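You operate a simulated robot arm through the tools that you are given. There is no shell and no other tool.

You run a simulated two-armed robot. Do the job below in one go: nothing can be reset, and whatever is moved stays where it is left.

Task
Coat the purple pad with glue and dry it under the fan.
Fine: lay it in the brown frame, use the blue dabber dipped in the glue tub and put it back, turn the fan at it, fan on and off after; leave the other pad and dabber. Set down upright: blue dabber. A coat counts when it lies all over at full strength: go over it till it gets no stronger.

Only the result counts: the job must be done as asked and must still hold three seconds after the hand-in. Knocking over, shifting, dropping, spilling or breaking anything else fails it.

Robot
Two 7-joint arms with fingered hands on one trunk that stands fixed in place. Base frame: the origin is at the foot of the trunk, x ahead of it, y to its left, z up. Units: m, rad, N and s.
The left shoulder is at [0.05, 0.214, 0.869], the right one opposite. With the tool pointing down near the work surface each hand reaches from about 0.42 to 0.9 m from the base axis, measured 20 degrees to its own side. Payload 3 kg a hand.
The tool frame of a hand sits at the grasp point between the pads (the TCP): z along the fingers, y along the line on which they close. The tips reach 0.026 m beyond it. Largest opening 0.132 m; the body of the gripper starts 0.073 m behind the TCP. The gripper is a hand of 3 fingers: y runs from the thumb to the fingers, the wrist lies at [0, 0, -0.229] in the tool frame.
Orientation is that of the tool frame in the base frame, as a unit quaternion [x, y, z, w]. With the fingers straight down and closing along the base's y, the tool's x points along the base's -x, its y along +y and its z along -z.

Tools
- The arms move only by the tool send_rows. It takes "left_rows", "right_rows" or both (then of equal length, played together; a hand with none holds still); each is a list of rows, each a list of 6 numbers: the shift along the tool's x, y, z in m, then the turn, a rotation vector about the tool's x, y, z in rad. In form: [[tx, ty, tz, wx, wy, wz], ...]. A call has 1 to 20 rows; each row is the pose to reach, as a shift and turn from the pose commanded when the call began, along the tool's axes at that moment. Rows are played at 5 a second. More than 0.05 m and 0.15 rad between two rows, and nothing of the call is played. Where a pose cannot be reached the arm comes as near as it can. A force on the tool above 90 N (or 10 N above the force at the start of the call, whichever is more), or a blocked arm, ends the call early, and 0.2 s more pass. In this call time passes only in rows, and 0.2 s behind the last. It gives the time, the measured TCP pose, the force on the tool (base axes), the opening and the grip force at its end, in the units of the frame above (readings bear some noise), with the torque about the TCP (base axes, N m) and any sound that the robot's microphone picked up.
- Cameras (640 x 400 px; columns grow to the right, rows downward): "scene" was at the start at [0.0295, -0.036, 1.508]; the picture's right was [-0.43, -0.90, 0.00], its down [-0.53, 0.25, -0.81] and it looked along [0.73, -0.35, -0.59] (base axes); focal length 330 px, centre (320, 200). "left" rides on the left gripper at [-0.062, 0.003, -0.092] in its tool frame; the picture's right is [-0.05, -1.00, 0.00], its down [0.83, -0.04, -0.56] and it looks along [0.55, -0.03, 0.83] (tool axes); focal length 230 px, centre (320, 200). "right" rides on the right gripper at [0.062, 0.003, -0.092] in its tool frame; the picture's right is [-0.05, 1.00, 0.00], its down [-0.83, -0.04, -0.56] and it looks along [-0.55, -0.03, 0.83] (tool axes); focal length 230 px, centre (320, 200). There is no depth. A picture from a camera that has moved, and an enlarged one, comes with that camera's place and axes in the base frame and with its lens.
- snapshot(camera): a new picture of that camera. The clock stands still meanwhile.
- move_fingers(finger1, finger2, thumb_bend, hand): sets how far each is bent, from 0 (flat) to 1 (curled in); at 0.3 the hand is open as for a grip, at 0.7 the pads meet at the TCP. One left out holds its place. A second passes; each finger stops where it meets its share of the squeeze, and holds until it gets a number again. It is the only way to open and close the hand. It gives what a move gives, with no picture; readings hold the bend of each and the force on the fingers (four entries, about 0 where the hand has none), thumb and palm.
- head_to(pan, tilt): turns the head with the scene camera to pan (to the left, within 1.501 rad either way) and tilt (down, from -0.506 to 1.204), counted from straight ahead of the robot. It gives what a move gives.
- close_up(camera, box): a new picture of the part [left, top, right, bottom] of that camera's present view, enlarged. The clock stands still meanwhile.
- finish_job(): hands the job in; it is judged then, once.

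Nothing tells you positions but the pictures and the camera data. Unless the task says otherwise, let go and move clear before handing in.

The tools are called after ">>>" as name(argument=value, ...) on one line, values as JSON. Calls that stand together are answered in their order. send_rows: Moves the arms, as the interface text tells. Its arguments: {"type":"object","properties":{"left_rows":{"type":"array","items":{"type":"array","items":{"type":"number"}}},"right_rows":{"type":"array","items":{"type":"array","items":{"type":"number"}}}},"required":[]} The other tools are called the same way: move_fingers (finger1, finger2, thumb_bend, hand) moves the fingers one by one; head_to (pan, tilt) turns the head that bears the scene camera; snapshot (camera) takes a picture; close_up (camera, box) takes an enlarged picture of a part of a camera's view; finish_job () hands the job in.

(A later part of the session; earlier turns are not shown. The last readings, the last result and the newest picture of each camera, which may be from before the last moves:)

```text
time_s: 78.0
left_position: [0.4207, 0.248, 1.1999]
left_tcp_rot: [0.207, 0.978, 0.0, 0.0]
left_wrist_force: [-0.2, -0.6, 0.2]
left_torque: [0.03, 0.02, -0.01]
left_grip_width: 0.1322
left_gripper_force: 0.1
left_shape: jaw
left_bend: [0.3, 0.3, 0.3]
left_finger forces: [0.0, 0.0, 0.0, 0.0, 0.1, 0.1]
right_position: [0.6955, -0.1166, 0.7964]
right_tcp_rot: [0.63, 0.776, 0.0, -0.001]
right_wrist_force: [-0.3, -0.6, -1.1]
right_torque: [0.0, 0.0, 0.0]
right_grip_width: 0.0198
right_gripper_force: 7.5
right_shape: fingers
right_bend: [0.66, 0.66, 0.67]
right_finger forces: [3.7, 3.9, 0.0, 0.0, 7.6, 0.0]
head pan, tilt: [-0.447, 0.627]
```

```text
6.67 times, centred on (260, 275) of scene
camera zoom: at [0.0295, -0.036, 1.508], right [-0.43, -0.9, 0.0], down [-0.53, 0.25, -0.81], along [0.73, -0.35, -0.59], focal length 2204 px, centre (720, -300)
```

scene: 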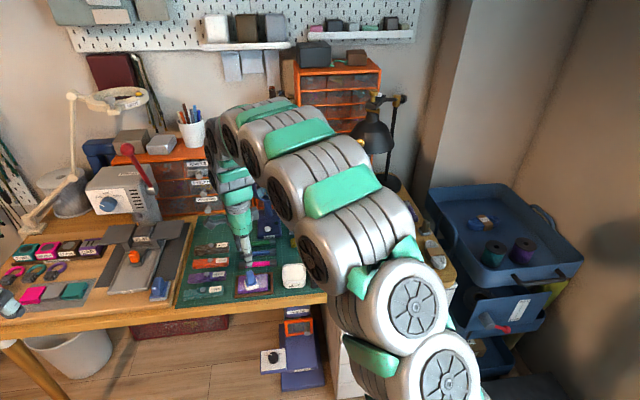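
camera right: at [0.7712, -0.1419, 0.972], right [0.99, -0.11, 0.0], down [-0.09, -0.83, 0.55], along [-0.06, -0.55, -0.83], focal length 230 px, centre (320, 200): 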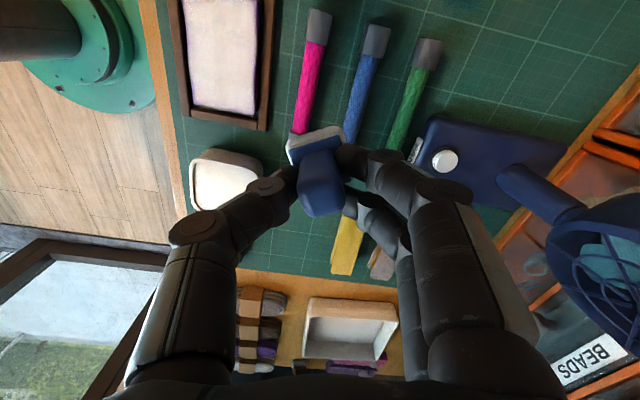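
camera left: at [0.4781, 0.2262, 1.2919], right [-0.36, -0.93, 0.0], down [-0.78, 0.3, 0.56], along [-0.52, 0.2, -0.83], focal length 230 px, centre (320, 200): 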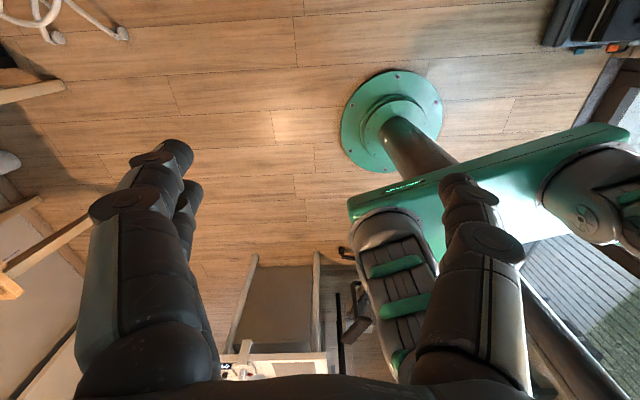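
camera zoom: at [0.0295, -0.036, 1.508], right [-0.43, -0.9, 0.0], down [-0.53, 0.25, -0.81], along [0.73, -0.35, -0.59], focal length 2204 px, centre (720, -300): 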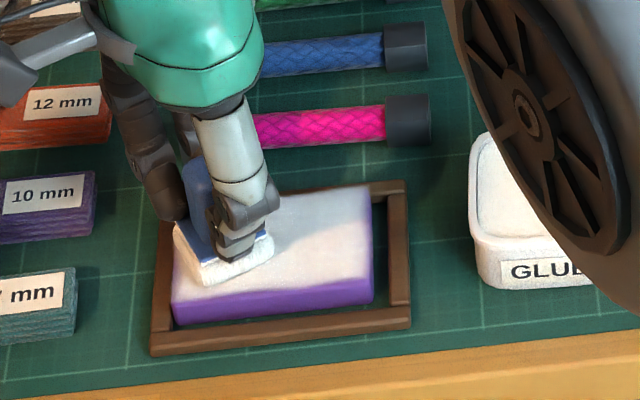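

Grip is still balanced. I'll lift off and inspect the whole pad from both cameras.

>>> send_rows(right_rows=[[0, 0, -0.015, 0, 0, 0], [-0.01, 0.03, -0.04, 0, 0, 0], [-0.03, 0.06, -0.06, 0, 0, 0], [-0.06, 0.09, -0.08, 0, 0, 0], [-0.07, 0.12, -0.1, 0, 0, 0]])

>>> close_up(camera="scene", box=[240, 265, 275, 295])

>>> snapshot(camera="right")

```text
time_s: 79.2
left_position: [0.4202, 0.247, 1.1997]
left_tcp_rot: [0.207, 0.978, 0.001, 0.0]
left_wrist_force: [-0.2, -0.7, -0.5]
left_torque: [0.02, 0.06, 0.01]
left_grip_width: 0.132
left_gripper_force: 0.1
left_shape: jaw
left_bend: [0.3, 0.3, 0.3]
left_finger forces: [0.0, 0.0, 0.0, 0.0, 0.0, 0.0]
right_position: [0.8273, -0.1621, 0.8959]
right_tcp_rot: [0.63, 0.776, -0.001, 0.0]
right_wrist_force: [0.8, -0.3, -0.3]
right_torque: [-0.02, 0.0, -0.01]
right_grip_width: 0.0194
right_gripper_force: 6.8
right_shape: fingers
right_bend: [0.66, 0.66, 0.67]
right_finger forces: [3.3, 3.7, 0.0, 0.0, 7.1, 0.1]
head pan, tilt: [-0.447, 0.627]
```

```text
13.33 times, centred on (258, 280) of scene
camera zoom: at [0.0299, -0.036, 1.508], right [-0.43, -0.9, 0.0], down [-0.53, 0.25, -0.81], along [0.73, -0.35, -0.59], focal length 4407 px, centre (1153, -867)
```

zoom: 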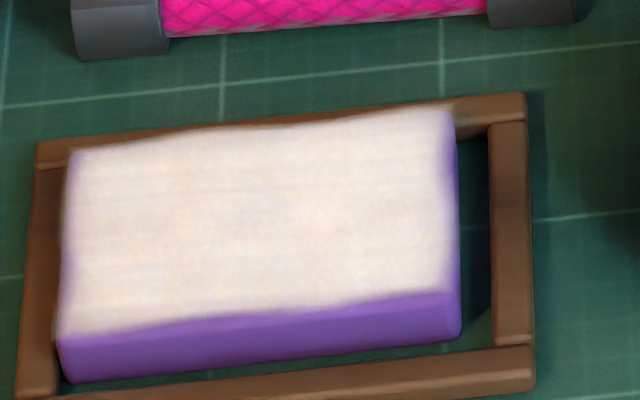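

```text
taken
camera right: at [0.8185, -0.1022, 0.9903], right [0.99, 0.15, 0.0], down [0.13, -0.82, 0.56], along [0.09, -0.55, -0.83], focal length 230 px, centre (320, 200)
```

right: 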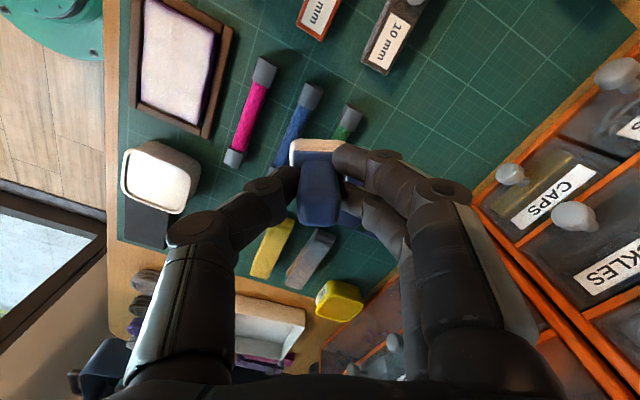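

>>> close_up(camera="right", box=[120, 0, 240, 140])

>>> close_up(camera="scene", box=[260, 190, 340, 270])

```text
2.86 times, centred on (180, 70) of right
camera zoom: at [0.8185, -0.1022, 0.9903], right [0.99, 0.15, 0.0], down [0.13, -0.82, 0.56], along [0.09, -0.55, -0.83], focal length 657 px, centre (720, 571)
```

zoom: 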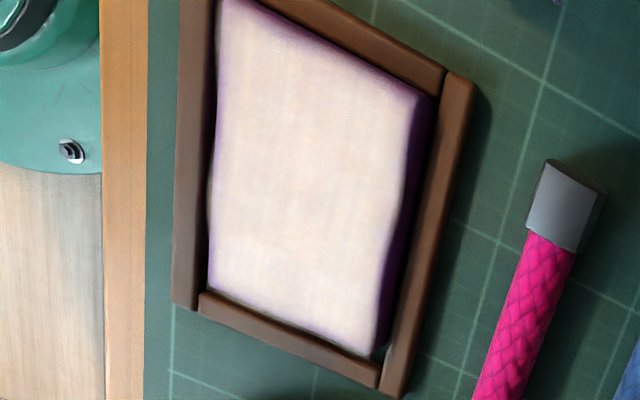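

```text
5.00 times, centred on (300, 230) of scene
camera zoom: at [0.0299, -0.036, 1.508], right [-0.43, -0.9, 0.0], down [-0.53, 0.25, -0.81], along [0.73, -0.35, -0.59], focal length 1653 px, centre (420, 50)
```

zoom: 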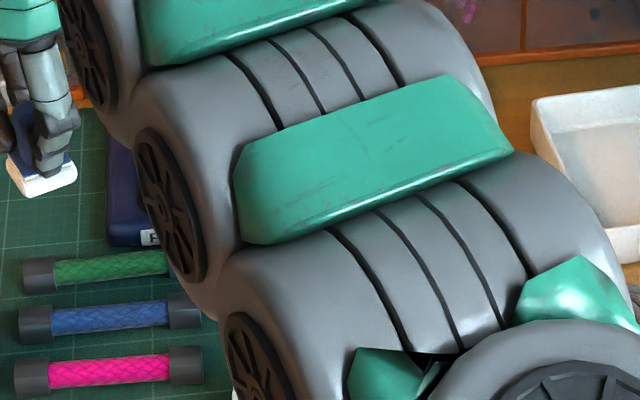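

The coat is even over the whole top and no longer changes between passes, so it's saturated. Next I'll return the dabber: turn back to the original grasp orientation and go above its home spot.

>>> send_rows(right_rows=[[-0.012, -0.0136, 0, 0, 0, 0], [-0.024, -0.0271, 0, 0, 0, -0.132], [-0.036, -0.0407, 0, 0, 0, -0.264], [-0.048, -0.0543, 0, 0, 0, -0.396], [-0.06, -0.0678, 0, 0, 0, -0.528], [-0.072, -0.0814, 0, 0, 0, -0.66], [-0.084, -0.095, 0, 0, 0, -0.792], [-0.0962, -0.1085, 0, 0, 0, -0.924], [-0.0962, -0.1085, 0, 0, 0, -1.056]])

>>> snapshot(camera="right")

>>> close_up(camera="right", box=[240, 80, 400, 230])

>>> close_up(camera="scene", box=[250, 180, 340, 270])

```text
time_s: 81.2
left_position: [0.421, 0.2479, 1.1993]
left_tcp_rot: [0.207, 0.978, 0.0, 0.0]
left_wrist_force: [0.8, -0.7, -0.3]
left_torque: [0.01, -0.01, -0.01]
left_grip_width: 0.1318
left_gripper_force: 0.0
left_shape: jaw
left_bend: [0.3, 0.3, 0.3]
left_finger forces: [0.0, 0.1, 0.0, 0.0, 0.2, 0.0]
right_position: [0.7421, -0.2785, 0.8983]
right_tcp_rot: [0.152, 0.988, 0.0, 0.0]
right_wrist_force: [-0.5, -0.9, -0.4]
right_torque: [0.04, -0.03, -0.02]
right_grip_width: 0.0194
right_gripper_force: 6.2
right_shape: fingers
right_bend: [0.66, 0.66, 0.67]
right_finger forces: [3.0, 3.6, 0.0, 0.1, 6.9, 0.0]
head pan, tilt: [-0.447, 0.627]
```

```text
taken
camera right: at [0.6847, -0.2573, 0.9919], right [0.35, 0.94, 0.0], down [0.78, -0.29, 0.56], along [0.52, -0.19, -0.83], focal length 230 px, centre (320, 200)
```

right: 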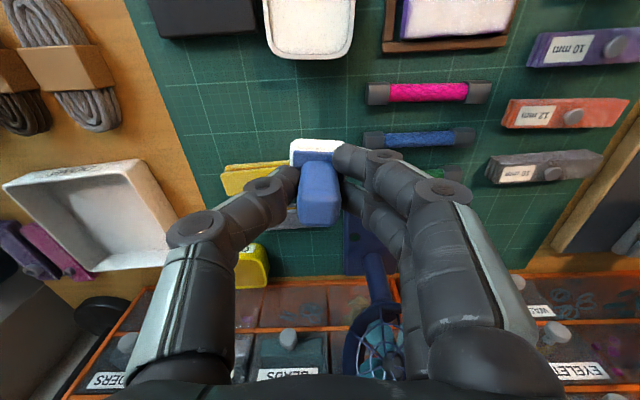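

```text
2.67 times, centred on (320, 155) of right
camera zoom: at [0.6847, -0.2573, 0.9919], right [0.35, 0.94, 0.0], down [0.78, -0.29, 0.56], along [0.52, -0.19, -0.83], focal length 614 px, centre (320, 320)
```

zoom: 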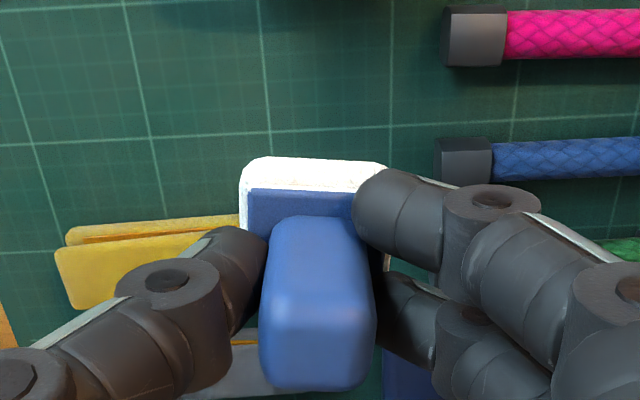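

```text
4.44 times, centred on (295, 225) of scene
camera zoom: at [0.0295, -0.036, 1.508], right [-0.43, -0.9, 0.0], down [-0.53, 0.25, -0.81], along [0.73, -0.35, -0.59], focal length 1469 px, centre (431, 89)
```

zoom: 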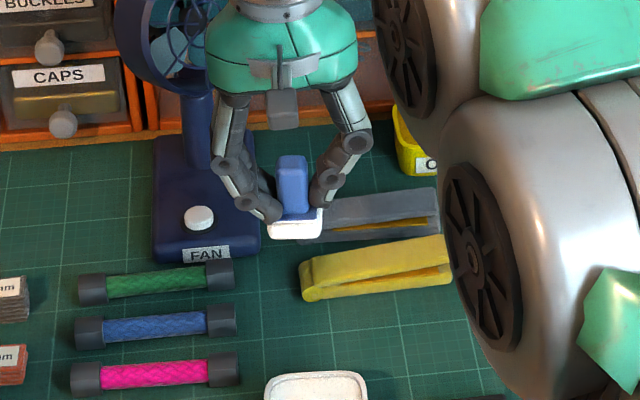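

I'm above the dabber's home spot next to the yellow clip and tubes. I'll lower it and check its place against the mat grid.

>>> send_rows(right_rows=[[0, 0, 0.035, 0, 0, 0], [0, 0, 0.07, 0, 0, 0], [0, 0, 0.095, 0, 0, 0], [0, 0, 0.108, 0, 0, 0]])

>>> close_up(camera="right", box=[240, 80, 400, 230])

>>> close_up(camera="scene", box=[275, 235, 315, 265])

```text
time_s: 82.2
left_position: [0.4202, 0.2473, 1.1989]
left_tcp_rot: [0.206, 0.978, 0.0, 0.0]
left_wrist_force: [-0.1, -0.5, -0.6]
left_torque: [-0.02, 0.0, 0.0]
left_grip_width: 0.132
left_gripper_force: 0.0
left_shape: jaw
left_bend: [0.3, 0.3, 0.3]
left_finger forces: [0.1, 0.1, 0.0, 0.0, 0.0, 0.1]
right_position: [0.7409, -0.277, 0.7892]
right_tcp_rot: [0.154, 0.988, 0.0, 0.0]
right_wrist_force: [0.0, 0.0, 0.7]
right_torque: [0.01, 0.01, -0.02]
right_grip_width: 0.0197
right_gripper_force: 6.7
right_shape: fingers
right_bend: [0.66, 0.66, 0.67]
right_finger forces: [3.0, 3.6, 0.0, 0.1, 6.8, 0.0]
head pan, tilt: [-0.447, 0.627]
```

```text
2.67 times, centred on (320, 155) of right
camera zoom: at [0.684, -0.2566, 0.8824], right [0.35, 0.94, 0.0], down [0.78, -0.29, 0.56], along [0.52, -0.2, -0.83], focal length 614 px, centre (320, 320)
```

zoom: 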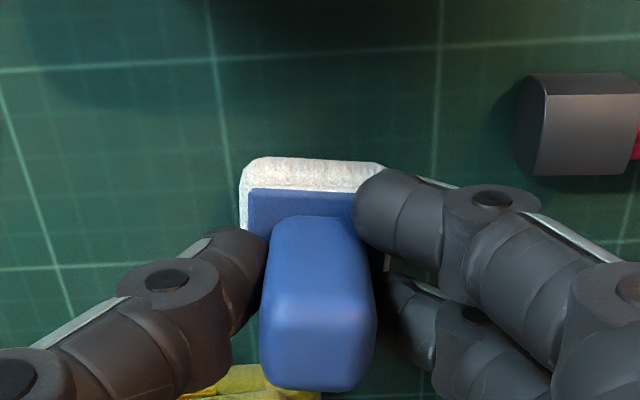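

```text
13.33 times, centred on (295, 250) of scene
camera zoom: at [0.0296, -0.036, 1.508], right [-0.43, -0.9, 0.0], down [-0.53, 0.25, -0.81], along [0.73, -0.35, -0.59], focal length 4407 px, centre (653, -467)
```

zoom: 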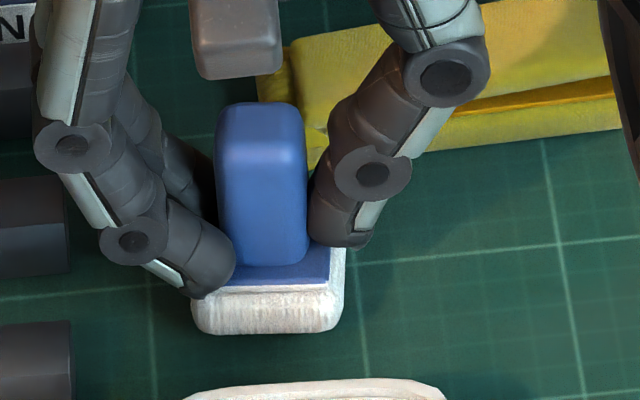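

It's within about 1.5 mm of the original place, so I'll nudge and lower to the mat in small steps.

>>> send_rows(right_rows=[[0, -0.0015, 0.003, 0, 0, 0], [0, -0.0015, 0.006, 0, 0, 0]])

>>> close_up(camera="scene", box=[275, 235, 315, 265])

```text
time_s: 82.8
left_position: [0.4215, 0.2486, 1.1989]
left_tcp_rot: [0.206, 0.979, -0.001, 0.0]
left_wrist_force: [-0.7, -0.3, 0.3]
left_torque: [0.0, -0.04, -0.01]
left_grip_width: 0.1319
left_gripper_force: 0.0
left_shape: jaw
left_bend: [0.3, 0.3, 0.3]
left_finger forces: [0.1, 0.0, 0.0, 0.1, 0.1, 0.0]
right_position: [0.7405, -0.2783, 0.7828]
right_tcp_rot: [0.154, 0.988, 0.0, 0.0]
right_wrist_force: [0.1, -0.4, 0.3]
right_torque: [0.02, -0.01, -0.01]
right_grip_width: 0.0194
right_gripper_force: 7.0
right_shape: fingers
right_bend: [0.66, 0.66, 0.67]
right_finger forces: [2.9, 3.7, 0.0, 0.0, 6.8, 0.0]
head pan, tilt: [-0.447, 0.627]
```

```text
13.33 times, centred on (295, 250) of scene
camera zoom: at [0.0296, -0.036, 1.508], right [-0.43, -0.9, 0.0], down [-0.53, 0.25, -0.81], along [0.73, -0.35, -0.59], focal length 4407 px, centre (653, -467)
```

zoom: 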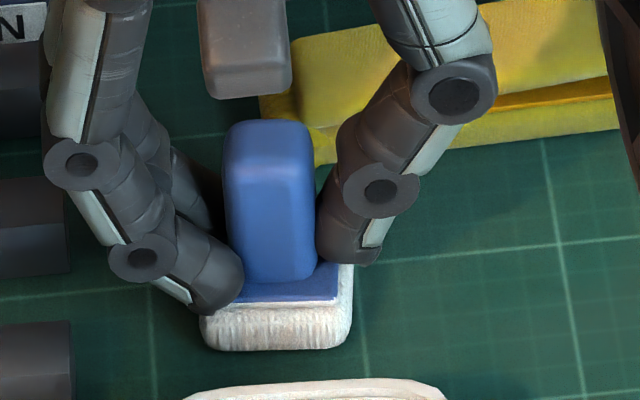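

>>> send_rows(right_rows=[[0, 0, 0.001, 0, 0, 0], [0, 0, 0.002, 0, 0, 0]])

>>> send_rows(right_rows=[[0, 0, 0.0008, 0, 0, 0]])

>>> close_up(camera="scene", box=[275, 235, 315, 265])

```text
time_s: 83.4
left_position: [0.4195, 0.2483, 1.1993]
left_tcp_rot: [0.207, 0.978, 0.0, -0.001]
left_wrist_force: [-0.6, 0.5, -0.3]
left_torque: [-0.01, 0.01, 0.0]
left_grip_width: 0.132
left_gripper_force: 0.0
left_shape: jaw
left_bend: [0.3, 0.3, 0.3]
left_finger forces: [0.0, 0.0, 0.1, 0.0, 0.0, 0.1]
right_position: [0.7403, -0.2798, 0.7823]
right_tcp_rot: [0.154, 0.988, 0.0, -0.001]
right_wrist_force: [-0.6, -0.9, 0.7]
right_torque: [0.06, -0.05, 0.01]
right_grip_width: 0.0194
right_gripper_force: 7.1
right_shape: fingers
right_bend: [0.66, 0.66, 0.67]
right_finger forces: [2.8, 3.5, 0.0, 0.0, 7.0, 0.0]
head pan, tilt: [-0.447, 0.627]
```

```text
time_s: 83.8
left_position: [0.4209, 0.2483, 1.1997]
left_tcp_rot: [0.207, 0.978, 0.0, 0.0]
left_wrist_force: [-0.1, -0.6, 0.0]
left_torque: [0.01, 0.02, -0.04]
left_grip_width: 0.1318
left_gripper_force: 0.0
left_shape: jaw
left_bend: [0.3, 0.3, 0.3]
left_finger forces: [0.0, 0.0, 0.0, 0.0, 0.0, 0.0]
right_position: [0.7398, -0.2796, 0.7811]
right_tcp_rot: [0.153, 0.988, -0.001, 0.0]
right_wrist_force: [-1.0, -0.7, 3.6]
right_torque: [-0.03, -0.02, 0.03]
right_grip_width: 0.0193
right_gripper_force: 7.6
right_shape: fingers
right_bend: [0.66, 0.66, 0.67]
right_finger forces: [3.2, 3.7, 0.0, 0.0, 7.5, 0.1]
head pan, tilt: [-0.447, 0.627]
```

```text
13.33 times, centred on (295, 250) of scene
camera zoom: at [0.0295, -0.0359, 1.508], right [-0.43, -0.9, 0.0], down [-0.53, 0.25, -0.81], along [0.73, -0.35, -0.59], focal length 4407 px, centre (653, -467)
```

zoom: 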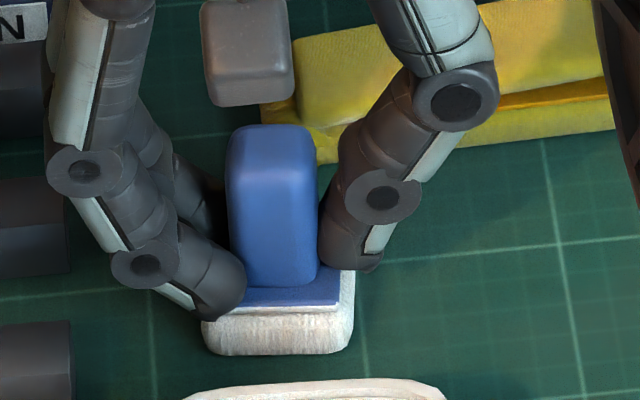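

The dabber rests on the mat with 3.6 N contact at its home spot. I'll release it and rise.

>>> move_fingers(hand="right", finger1=0.55, finger2=0.55, thumb_bend=0.57)

>>> send_rows(right_rows=[[0, 0, -0.03, 0, 0, 0], [0, 0, -0.07, 0, 0, 0], [0, 0, -0.11, 0, 0, 0], [0.02, 0, -0.15, 0, 0, 0]])

>>> close_up(camera="scene", box=[275, 235, 315, 265])

>>> snapshot(camera="right")

>>> close_up(camera="right", box=[260, 200, 460, 390])

```text
time_s: 84.8
left_position: [0.4214, 0.2482, 1.1986]
left_tcp_rot: [0.206, 0.978, 0.001, 0.0]
left_wrist_force: [-0.3, 0.5, -0.6]
left_torque: [0.0, 0.01, 0.0]
left_grip_width: 0.1318
left_gripper_force: 0.1
left_shape: jaw
left_bend: [0.3, 0.3, 0.3]
left_finger forces: [0.1, 0.0, 0.1, 0.0, 0.0, 0.0]
right_position: [0.7392, -0.2783, 0.7809]
right_tcp_rot: [0.154, 0.988, 0.0, 0.0]
right_wrist_force: [0.2, 0.0, -0.4]
right_torque: [0.04, 0.0, 0.01]
right_grip_width: 0.0487
right_gripper_force: 0.0
right_shape: fingers
right_bend: [0.55, 0.55, 0.56]
right_finger forces: [0.1, 0.0, 0.1, 0.0, 0.0, 0.0]
head pan, tilt: [-0.447, 0.627]
```

```text
time_s: 85.8
left_position: [0.4209, 0.2476, 1.1986]
left_tcp_rot: [0.206, 0.979, 0.001, -0.001]
left_wrist_force: [0.1, 0.2, -0.5]
left_torque: [0.0, -0.01, 0.02]
left_grip_width: 0.1316
left_gripper_force: 0.0
left_shape: jaw
left_bend: [0.3, 0.3, 0.3]
left_finger forces: [0.0, 0.0, 0.0, 0.0, 0.0, 0.0]
right_position: [0.7219, -0.274, 0.93]
right_tcp_rot: [0.154, 0.988, 0.001, -0.001]
right_wrist_force: [0.6, -1.2, -0.3]
right_torque: [0.0, 0.0, -0.01]
right_grip_width: 0.049
right_gripper_force: 0.0
right_shape: fingers
right_bend: [0.55, 0.55, 0.56]
right_finger forces: [0.0, 0.0, 0.0, 0.0, 0.0, 0.0]
head pan, tilt: [-0.447, 0.627]
```

```text
13.33 times, centred on (295, 250) of scene
camera zoom: at [0.0295, -0.036, 1.508], right [-0.43, -0.9, 0.0], down [-0.53, 0.25, -0.81], along [0.73, -0.35, -0.59], focal length 4407 px, centre (653, -467)
```

zoom: 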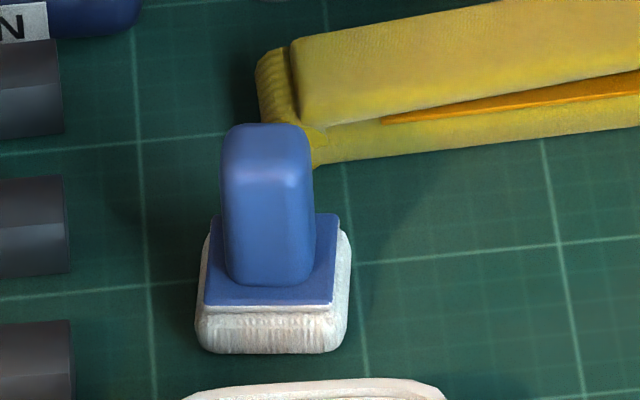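

```text
taken
camera right: at [0.6652, -0.2528, 1.0239], right [0.35, 0.94, 0.0], down [0.78, -0.29, 0.55], along [0.52, -0.2, -0.83], focal length 230 px, centre (320, 200)
```

right: 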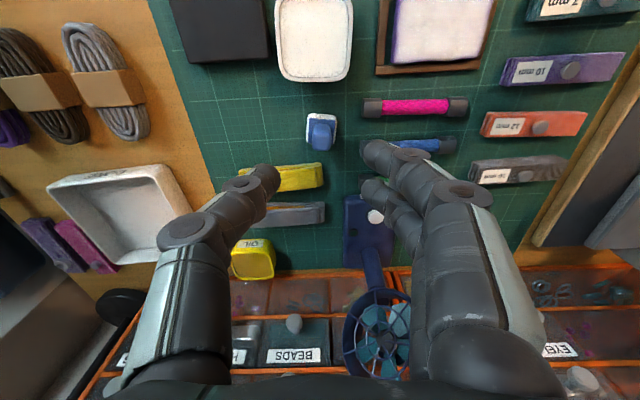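

```text
2.11 times, centred on (360, 295) of right
camera zoom: at [0.6652, -0.2528, 1.0239], right [0.35, 0.94, 0.0], down [0.78, -0.29, 0.55], along [0.52, -0.2, -0.83], focal length 484 px, centre (236, 0)
```

zoom: 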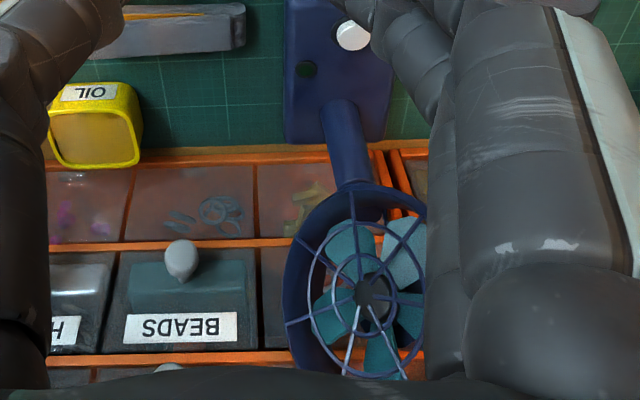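

The dabber stands upright back at its place. Now the fan: I'll look at its head, knob and button closely.

>>> close_up(camera="scene", box=[235, 145, 315, 245])

>>> snapshot(camera="scene")

```text
4.00 times, centred on (275, 195) of scene
camera zoom: at [0.0295, -0.036, 1.508], right [-0.43, -0.9, 0.0], down [-0.53, 0.25, -0.81], along [0.73, -0.35, -0.59], focal length 1322 px, centre (500, 220)
```

zoom: 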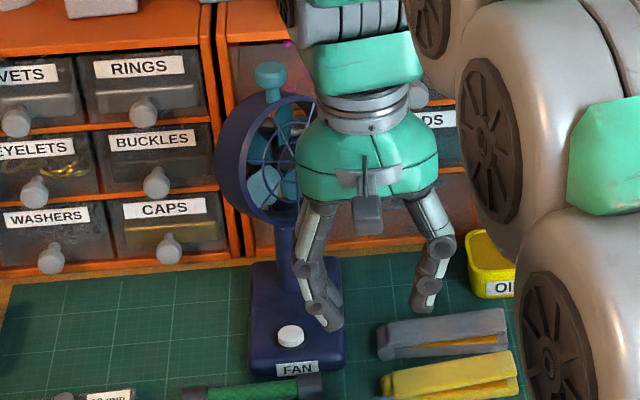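

```text
taken
```

scene: 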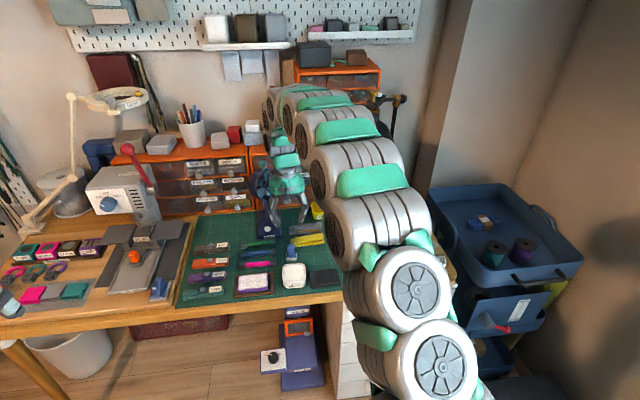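

I'll back the right hand off and tilt it forward to get a clear, more level view of the fan.

>>> send_rows(right_rows=[[0.025, -0.007, -0.02, 0, -0.12, 0], [0.05, -0.014, -0.04, 0, -0.24, 0], [0.075, -0.021, -0.06, 0, -0.36, 0], [0.1, -0.028, -0.08, 0, -0.48, 0], [0.12, -0.0365, -0.1, 0, -0.6, 0]])

>>> snapshot(camera="right")

>>> snapshot(camera="scene")

>>> close_up(camera="scene", box=[235, 145, 315, 245])

```text
time_s: 87.0
left_position: [0.4198, 0.2485, 1.1993]
left_tcp_rot: [0.206, 0.979, 0.001, 0.0]
left_wrist_force: [-0.1, 0.6, 0.2]
left_torque: [-0.02, -0.01, 0.01]
left_grip_width: 0.1317
left_gripper_force: 0.0
left_shape: jaw
left_bend: [0.3, 0.3, 0.3]
left_finger forces: [0.0, 0.1, 0.1, 0.0, 0.0, 0.0]
right_position: [0.5954, -0.2723, 1.0311]
right_tcp_rot: [0.147, 0.944, -0.046, 0.293]
right_wrist_force: [-0.5, -0.1, 0.3]
right_torque: [-0.01, -0.02, 0.02]
right_grip_width: 0.0491
right_gripper_force: 0.0
right_shape: fingers
right_bend: [0.55, 0.55, 0.56]
right_finger forces: [0.0, 0.0, 0.1, 0.0, 0.0, 0.1]
head pan, tilt: [-0.447, 0.627]
```

```text
taken
camera right: at [0.4994, -0.239, 1.0736], right [0.34, 0.94, 0.03], down [0.34, -0.15, 0.93], along [0.88, -0.31, -0.37], focal length 230 px, centre (320, 200)
```

right: 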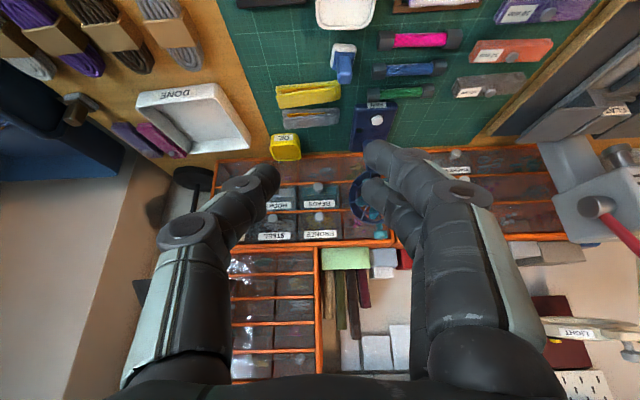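

```text
taken
```

scene: 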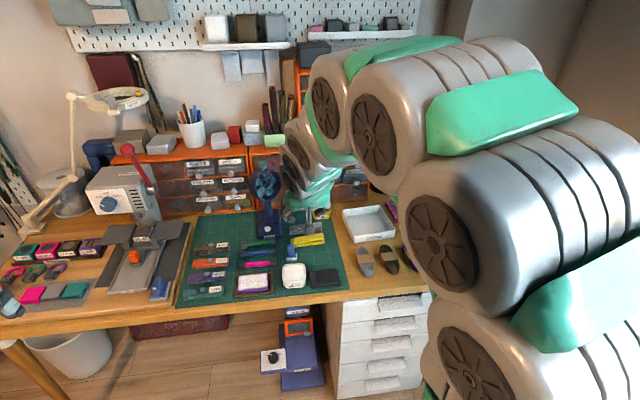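

```text
4.00 times, centred on (275, 195) of scene
camera zoom: at [0.0295, -0.036, 1.508], right [-0.43, -0.9, 0.0], down [-0.53, 0.25, -0.81], along [0.73, -0.35, -0.59], focal length 1322 px, centre (500, 220)
```

zoom: 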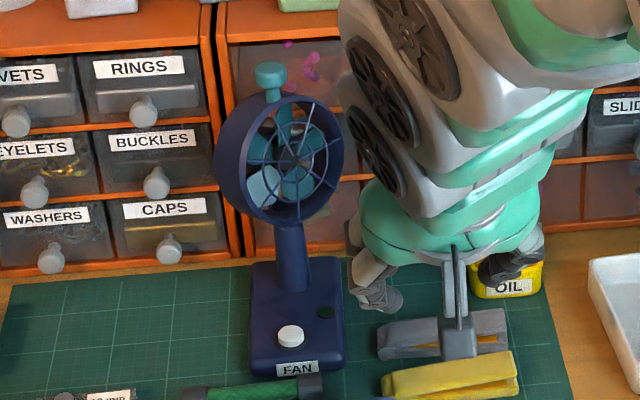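

>>> close_up(camera="scene", box=[245, 155, 290, 215])

>>> close_up(camera="scene", box=[245, 195, 295, 245])

>>> close_up(camera="right", box=[330, 90, 430, 250])

```text
6.67 times, centred on (268, 185) of scene
camera zoom: at [0.0295, -0.036, 1.508], right [-0.43, -0.9, 0.0], down [-0.53, 0.25, -0.81], along [0.73, -0.35, -0.59], focal length 2204 px, centre (670, 300)
```

zoom: 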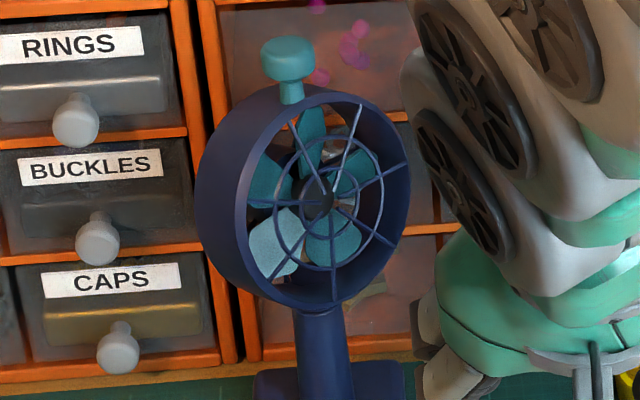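

```text
8.00 times, centred on (270, 220) of scene
camera zoom: at [0.0295, -0.036, 1.508], right [-0.43, -0.9, 0.0], down [-0.53, 0.25, -0.81], along [0.73, -0.35, -0.59], focal length 2644 px, centre (720, 40)
```

zoom: 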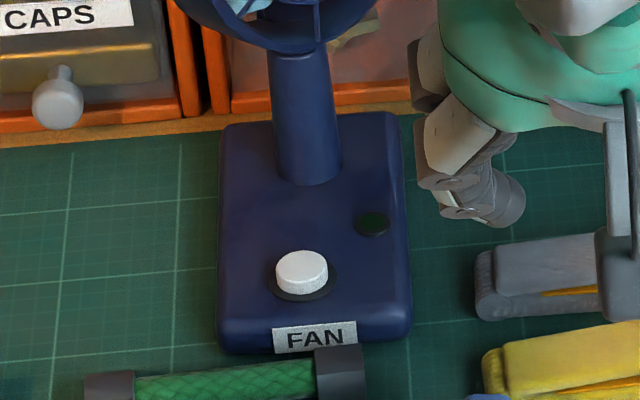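

```text
2.50 times, centred on (380, 170) of right
camera zoom: at [0.4994, -0.239, 1.0736], right [0.34, 0.94, 0.03], down [0.34, -0.15, 0.93], along [0.88, -0.31, -0.37], focal length 575 px, centre (170, 275)
```

zoom: 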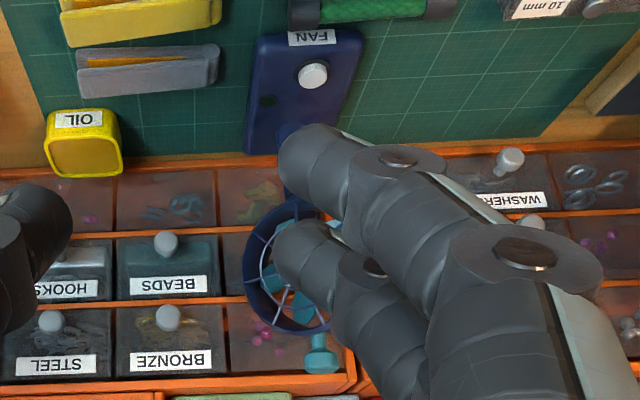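

The fan's head faces away to the right (azimuth about 204°), while the pad lies at about 152° from it, so it must turn about 51° clockwise. I'll open the hand to clear the camera's view of the fan.

>>> move_fingers(hand="right", finger1=0.3, finger2=0.3, thumb_bend=0.3)

>>> close_up(camera="right", box=[310, 120, 430, 260])

>>> close_up(camera="right", box=[290, 30, 450, 150])

```text
time_s: 88.0
left_position: [0.4202, 0.2487, 1.1983]
left_tcp_rot: [0.206, 0.978, 0.001, 0.0]
left_wrist_force: [-0.8, -0.6, 0.0]
left_torque: [0.02, 0.01, -0.01]
left_grip_width: 0.1319
left_gripper_force: 0.1
left_shape: jaw
left_bend: [0.3, 0.3, 0.3]
left_finger forces: [0.0, 0.0, 0.0, 0.0, 0.0, 0.1]
right_position: [0.5959, -0.2722, 1.0302]
right_tcp_rot: [0.148, 0.944, -0.046, 0.293]
right_wrist_force: [-0.2, 0.8, -0.3]
right_torque: [0.03, -0.03, -0.03]
right_grip_width: 0.1338
right_gripper_force: 0.0
right_shape: fingers
right_bend: [0.3, 0.3, 0.3]
right_finger forces: [0.0, 0.1, 0.0, 0.1, 0.1, 0.0]
head pan, tilt: [-0.447, 0.627]
```

```text
2.86 times, centred on (370, 190) of right
camera zoom: at [0.4996, -0.2388, 1.0732], right [0.34, 0.94, 0.03], down [0.34, -0.15, 0.93], along [0.87, -0.31, -0.37], focal length 657 px, centre (177, 229)
```

zoom: 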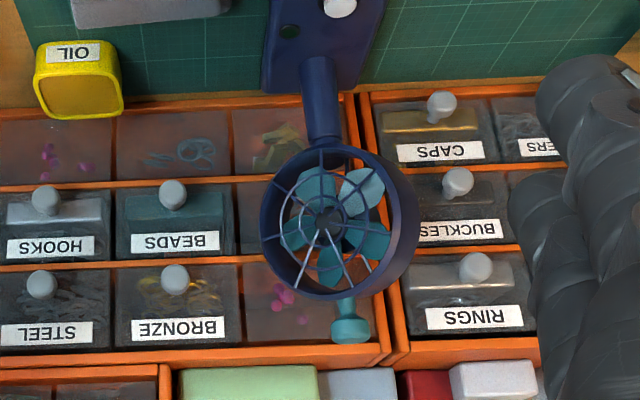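

```text
3.33 times, centred on (370, 90) of right
camera zoom: at [0.4996, -0.2388, 1.0732], right [0.34, 0.94, 0.03], down [0.34, -0.15, 0.93], along [0.87, -0.31, -0.37], focal length 767 px, centre (153, 567)
```

zoom: 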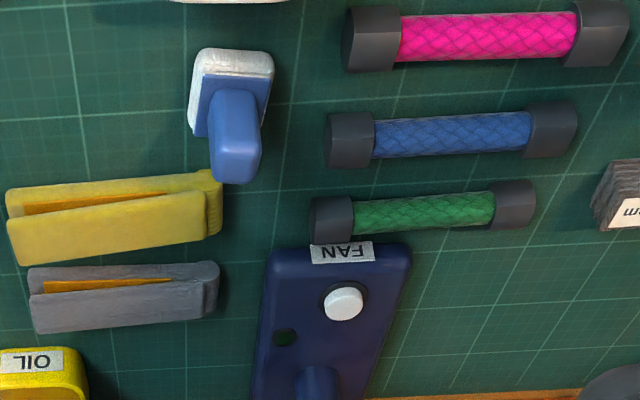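

I have a clear fix: the fan's axis and knob are at about (0.974, -0.277), hub height is 0.893 and ring radius about 0.06. I'll close the fingers to a point and bring them in front of the ring's left edge to push it round.

>>> move_fingers(hand="right", finger1=0.7, finger2=0.7, thumb_bend=0.7)

>>> send_rows(right_rows=[[-0.0183, 0.0174, 0.0301, 0, -0.05, 0], [-0.0367, 0.0348, 0.0601, 0, -0.1, 0], [-0.055, 0.0522, 0.0902, 0, -0.15, 0], [-0.0733, 0.0696, 0.1203, 0, -0.2, 0], [-0.0916, 0.0869, 0.1503, 0, -0.25, 0], [-0.11, 0.1043, 0.1804, 0, -0.3, 0], [-0.1283, 0.1217, 0.2104, 0, -0.35, 0], [-0.1466, 0.1391, 0.2405, 0, -0.4, 0]])

>>> snapshot(camera="right")

>>> close_up(camera="scene", box=[225, 145, 325, 245])

```text
time_s: 89.0
left_position: [0.4209, 0.2477, 1.1998]
left_tcp_rot: [0.206, 0.978, 0.0, 0.0]
left_wrist_force: [-0.3, 1.0, -0.6]
left_torque: [-0.02, -0.02, 0.02]
left_grip_width: 0.1319
left_gripper_force: 0.1
left_shape: jaw
left_bend: [0.3, 0.3, 0.3]
left_finger forces: [0.0, 0.1, 0.0, 0.0, 0.1, 0.0]
right_position: [0.5955, -0.2707, 1.0306]
right_tcp_rot: [0.148, 0.944, -0.046, 0.293]
right_wrist_force: [0.2, 0.5, 0.4]
right_torque: [-0.02, 0.0, 0.01]
right_grip_width: 0.0063
right_gripper_force: 0.1
right_shape: fingers
right_bend: [0.7, 0.7, 0.7]
right_finger forces: [0.0, 0.0, 0.0, 0.0, 0.0, 0.0]
head pan, tilt: [-0.447, 0.627]
```

```text
time_s: 90.8
left_position: [0.421, 0.2482, 1.2002]
left_tcp_rot: [0.206, 0.979, 0.0, 0.0]
left_wrist_force: [0.9, 0.9, 0.4]
left_torque: [-0.03, -0.02, -0.04]
left_grip_width: 0.1317
left_gripper_force: 0.1
left_shape: jaw
left_bend: [0.3, 0.3, 0.3]
left_finger forces: [0.0, 0.0, 0.0, 0.0, 0.0, 0.0]
right_position: [0.8814, -0.2146, 0.9159]
right_tcp_rot: [0.135, 0.867, -0.074, 0.474]
right_wrist_force: [0.7, 0.2, -0.5]
right_torque: [-0.03, -0.01, -0.04]
right_grip_width: 0.0059
right_gripper_force: 0.1
right_shape: fingers
right_bend: [0.7, 0.7, 0.7]
right_finger forces: [0.1, 0.0, 0.1, 0.0, 0.0, 0.1]
head pan, tilt: [-0.447, 0.627]
```

```text
taken
camera right: at [0.7785, -0.1801, 0.9146], right [0.33, 0.94, 0.04], down [-0.03, -0.04, 1.0], along [0.94, -0.33, 0.02], focal length 230 px, centre (320, 200)
```

right: 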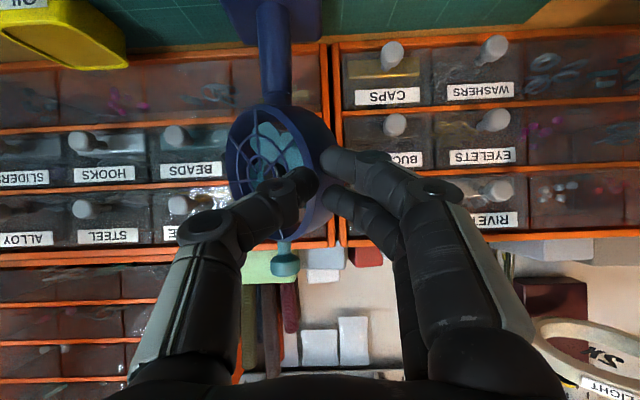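

```text
4.00 times, centred on (275, 195) of scene
camera zoom: at [0.0296, -0.0354, 1.508], right [-0.43, -0.9, 0.0], down [-0.53, 0.25, -0.81], along [0.73, -0.35, -0.59], focal length 1322 px, centre (500, 220)
```

zoom: 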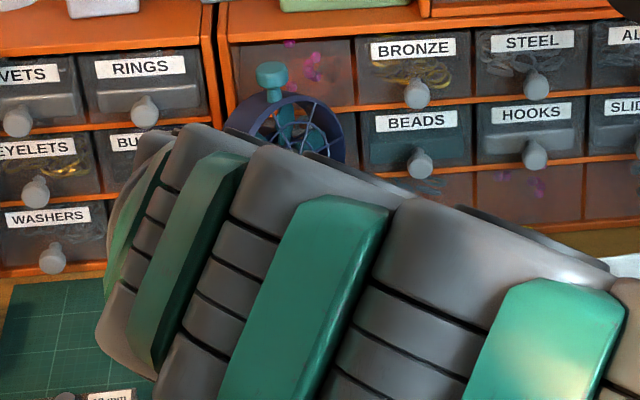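

>>> close_up(camera="right", box=[210, 70, 410, 290])

```text
1.82 times, centred on (310, 180) of right
camera zoom: at [0.7785, -0.1801, 0.9146], right [0.33, 0.94, 0.04], down [-0.03, -0.04, 1.0], along [0.94, -0.33, 0.02], focal length 418 px, centre (338, 236)
```

zoom: 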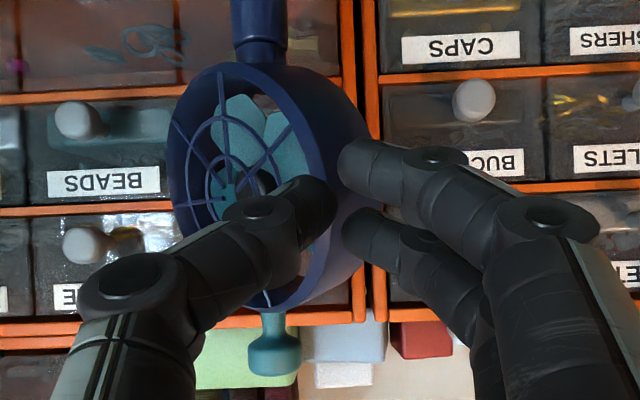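

The two fingers sit just outside the ring's left rim here, which would push the shell sideways. I'll yaw the hand to point straight ahead and shift right so the fingers meet the front-left rim squarely.

>>> send_rows(right_rows=[[0.0, -0.008, 0.0, -0.0945, 0, -0.0607], [0.0005, -0.016, 0.005, -0.189, 0, -0.1214], [0.0011, -0.0236, 0.0114, -0.2836, 0, -0.1821]])

>>> close_up(camera="right", box=[190, 60, 430, 300])

>>> snapshot(camera="scene")

```text
time_s: 91.6
left_position: [0.4212, 0.2473, 1.1996]
left_tcp_rot: [0.206, 0.978, 0.001, 0.0]
left_wrist_force: [-0.6, 0.6, 0.0]
left_torque: [0.02, 0.02, 0.02]
left_grip_width: 0.1318
left_gripper_force: 0.1
left_shape: jaw
left_bend: [0.3, 0.3, 0.3]
left_finger forces: [0.1, 0.0, 0.0, 0.0, 0.0, 0.1]
right_position: [0.885, -0.2423, 0.9063]
right_tcp_rot: [-0.013, 0.877, 0.007, 0.48]
right_wrist_force: [0.2, -0.2, 0.2]
right_torque: [-0.01, -0.03, -0.05]
right_grip_width: 0.0056
right_gripper_force: 0.0
right_shape: fingers
right_bend: [0.7, 0.7, 0.7]
right_finger forces: [0.0, 0.0, 0.0, 0.0, 0.0, 0.1]
head pan, tilt: [-0.447, 0.627]
```

```text
1.67 times, centred on (310, 180) of right
camera zoom: at [0.7739, -0.243, 0.9066], right [0.0, 1.0, 0.04], down [-0.02, -0.04, 1.0], along [1.0, 0.0, 0.02], focal length 384 px, centre (337, 233)
```

zoom: 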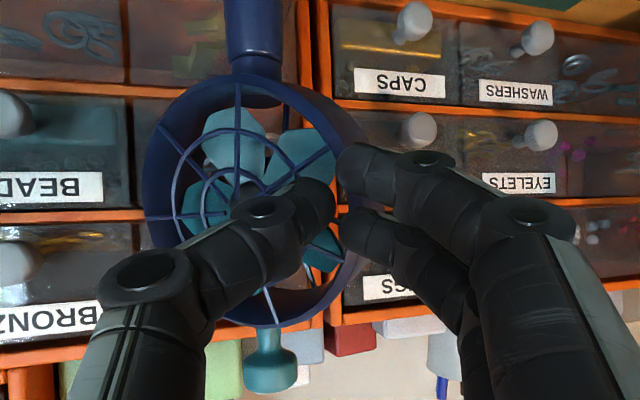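

```text
taken
```

scene: 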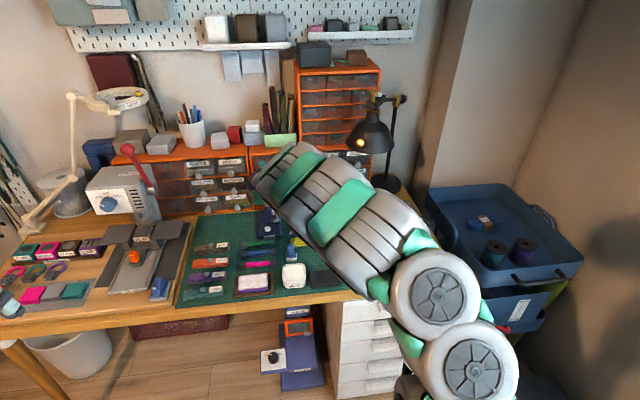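

The fingers now overlap the ring's left front rim. I'll advance slowly to contact.

>>> send_rows(right_rows=[[-0.0027, -0.004, 0.0042, 0, 0, 0], [-0.0081, -0.004, 0.0126, 0, 0, 0], [-0.0108, -0.004, 0.0168, 0, 0, 0]])

>>> close_up(camera="right", box=[190, 60, 430, 300])

```text
time_s: 92.4
left_position: [0.4193, 0.2487, 1.1994]
left_tcp_rot: [0.206, 0.979, 0.0, 0.0]
left_wrist_force: [-0.4, -0.1, 0.5]
left_torque: [-0.02, 0.0, 0.01]
left_grip_width: 0.1322
left_gripper_force: 0.0
left_shape: jaw
left_bend: [0.3, 0.3, 0.3]
left_finger forces: [0.1, 0.1, 0.0, 0.1, 0.0, 0.1]
right_position: [0.9038, -0.2443, 0.9079]
right_tcp_rot: [-0.013, 0.878, 0.007, 0.479]
right_wrist_force: [-0.6, 0.3, 0.5]
right_torque: [0.01, -0.01, 0.01]
right_grip_width: 0.006
right_gripper_force: 0.2
right_shape: fingers
right_bend: [0.7, 0.7, 0.7]
right_finger forces: [0.0, 0.5, 0.0, 0.1, 0.0, 0.0]
head pan, tilt: [-0.447, 0.627]
```

```text
1.67 times, centred on (310, 180) of right
camera zoom: at [0.7943, -0.2461, 0.9074], right [0.0, 1.0, 0.04], down [-0.02, -0.04, 1.0], along [1.0, 0.0, 0.02], focal length 384 px, centre (337, 233)
```

zoom: 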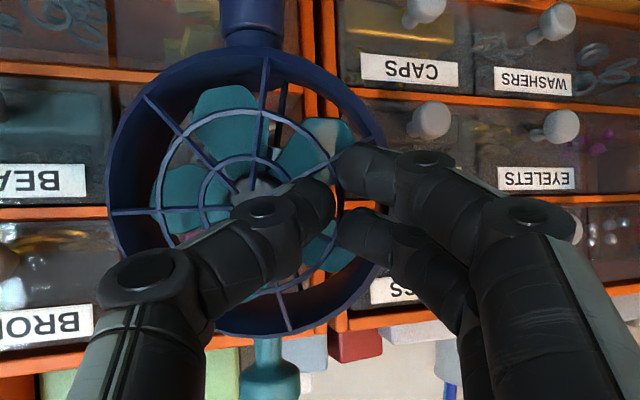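

The head already turned some with almost no force, so it moves easily. I'll keep pushing along the arc in small steps.

>>> send_rows(right_rows=[[-0.0027, 0.002, 0.0042, 0, 0, 0], [-0.0054, 0.004, 0.0084, 0, 0, 0], [-0.0081, 0.006, 0.0126, 0, 0, 0]])

>>> close_up(camera="right", box=[190, 60, 430, 300])

>>> close_up(camera="scene", box=[235, 145, 315, 245])

```text
time_s: 93.2
left_position: [0.4202, 0.2473, 1.1989]
left_tcp_rot: [0.207, 0.978, 0.0, 0.0]
left_wrist_force: [-0.2, 0.2, -0.4]
left_torque: [0.03, 0.03, 0.01]
left_grip_width: 0.1319
left_gripper_force: 0.0
left_shape: jaw
left_bend: [0.3, 0.3, 0.3]
left_finger forces: [0.0, 0.0, 0.1, 0.1, 0.0, 0.1]
right_position: [0.9166, -0.2376, 0.9075]
right_tcp_rot: [-0.013, 0.877, 0.008, 0.479]
right_wrist_force: [-0.8, 0.6, -0.1]
right_torque: [0.0, 0.03, 0.0]
right_grip_width: 0.0055
right_gripper_force: 0.5
right_shape: fingers
right_bend: [0.7, 0.7, 0.7]
right_finger forces: [0.0, 0.0, 0.0, 0.0, 1.3, 0.0]
head pan, tilt: [-0.447, 0.627]
```

```text
1.67 times, centred on (310, 180) of right
camera zoom: at [0.8085, -0.2395, 0.9068], right [0.0, 1.0, 0.04], down [-0.02, -0.04, 1.0], along [1.0, 0.0, 0.02], focal length 384 px, centre (337, 233)
```

zoom: 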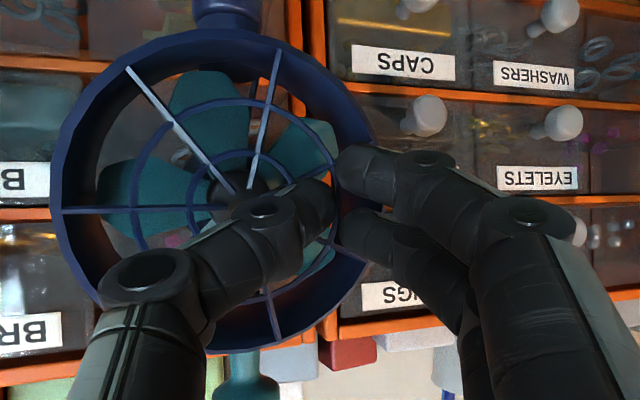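

```text
4.00 times, centred on (275, 195) of scene
camera zoom: at [0.0295, -0.036, 1.508], right [-0.43, -0.9, 0.0], down [-0.53, 0.25, -0.81], along [0.73, -0.35, -0.59], focal length 1322 px, centre (500, 220)
```

zoom: 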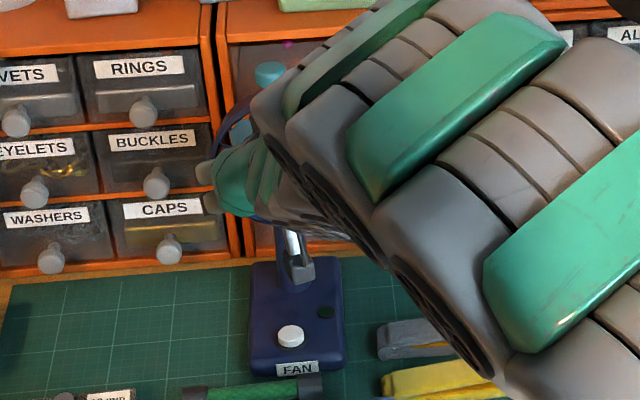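

>>> send_rows(right_rows=[[-0.0027, 0.002, 0.0042, 0, 0, 0], [-0.0054, 0.004, 0.0084, 0, 0, 0], [-0.0081, 0.005, 0.0126, 0, 0, 0]])

>>> close_up(camera="right", box=[190, 60, 430, 300])

```text
time_s: 94.0
left_position: [0.4217, 0.2489, 1.2003]
left_tcp_rot: [0.207, 0.978, 0.0, 0.0]
left_wrist_force: [-0.5, 0.7, 0.6]
left_torque: [0.01, 0.0, -0.01]
left_grip_width: 0.1319
left_gripper_force: 0.0
left_shape: jaw
left_bend: [0.3, 0.3, 0.3]
left_finger forces: [0.0, 0.0, 0.0, 0.0, 0.1, 0.0]
right_position: [0.9341, -0.2329, 0.908]
right_tcp_rot: [-0.012, 0.877, 0.006, 0.48]
right_wrist_force: [-1.0, 0.2, 0.6]
right_torque: [-0.02, -0.04, 0.02]
right_grip_width: 0.0048
right_gripper_force: 0.6
right_shape: fingers
right_bend: [0.7, 0.7, 0.71]
right_finger forces: [0.0, 0.1, 0.0, 0.0, 1.2, 0.1]
head pan, tilt: [-0.447, 0.627]
```

```text
1.67 times, centred on (310, 180) of right
camera zoom: at [0.8241, -0.2341, 0.9073], right [0.0, 1.0, 0.04], down [-0.02, -0.04, 1.0], along [1.0, 0.0, 0.02], focal length 384 px, centre (337, 233)
```

zoom: 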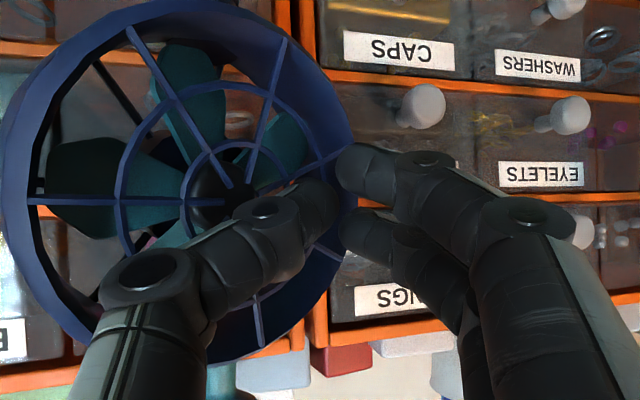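

The head has now swung past the camera direction. I'll back off and check its aim from the scene camera.

>>> send_rows(right_rows=[[0.01, -0.005, -0.016, 0, 0, 0], [0.02, -0.02, -0.04, 0, 0, 0], [0.03, -0.06, -0.075, 0, 0, 0], [0.04, -0.1, -0.11, 0, 0, 0], [0.04, -0.14, -0.14, 0, 0, 0]])

>>> close_up(camera="scene", box=[235, 145, 315, 245])

>>> snapshot(camera="right")

>>> snapshot(camera="scene")

```text
refused: row 3 steps farther than a row can; nothing moved
```

```text
4.00 times, centred on (275, 195) of scene
camera zoom: at [0.0295, -0.036, 1.508], right [-0.43, -0.9, 0.0], down [-0.53, 0.25, -0.81], along [0.73, -0.35, -0.59], focal length 1322 px, centre (500, 220)
```

zoom: 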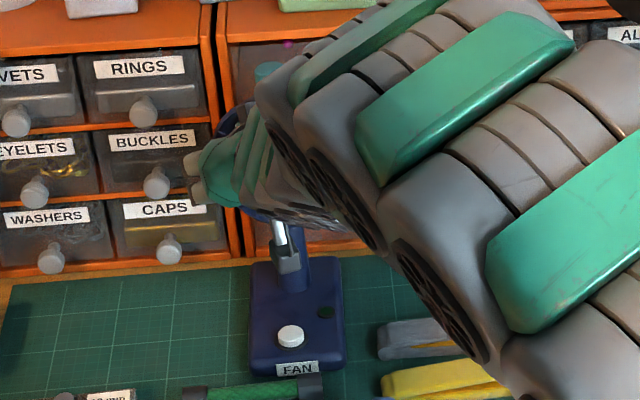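

```text
taken
camera right: at [0.8241, -0.2341, 0.9073], right [0.0, 1.0, 0.04], down [-0.02, -0.04, 1.0], along [1.0, 0.0, 0.02], focal length 230 px, centre (320, 200)
```

right: 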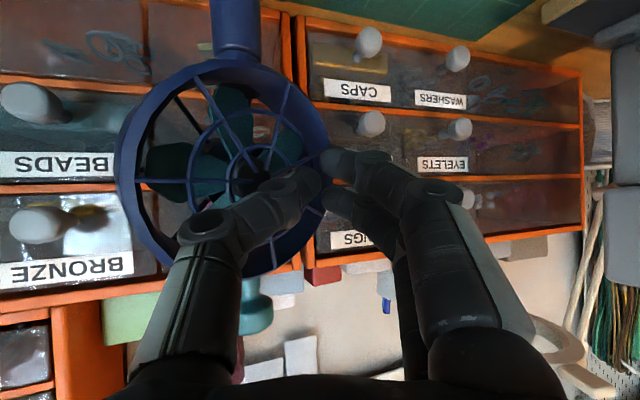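

```text
taken
```

scene: 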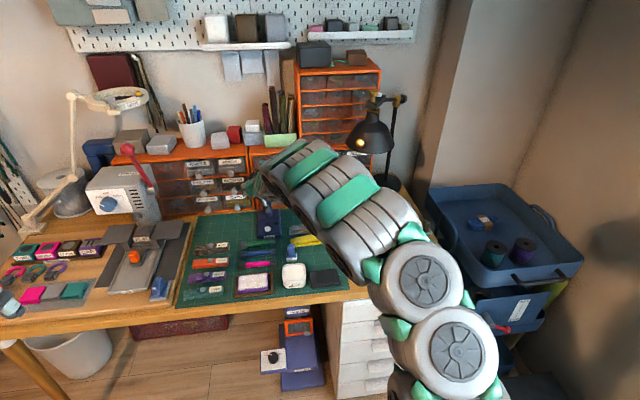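

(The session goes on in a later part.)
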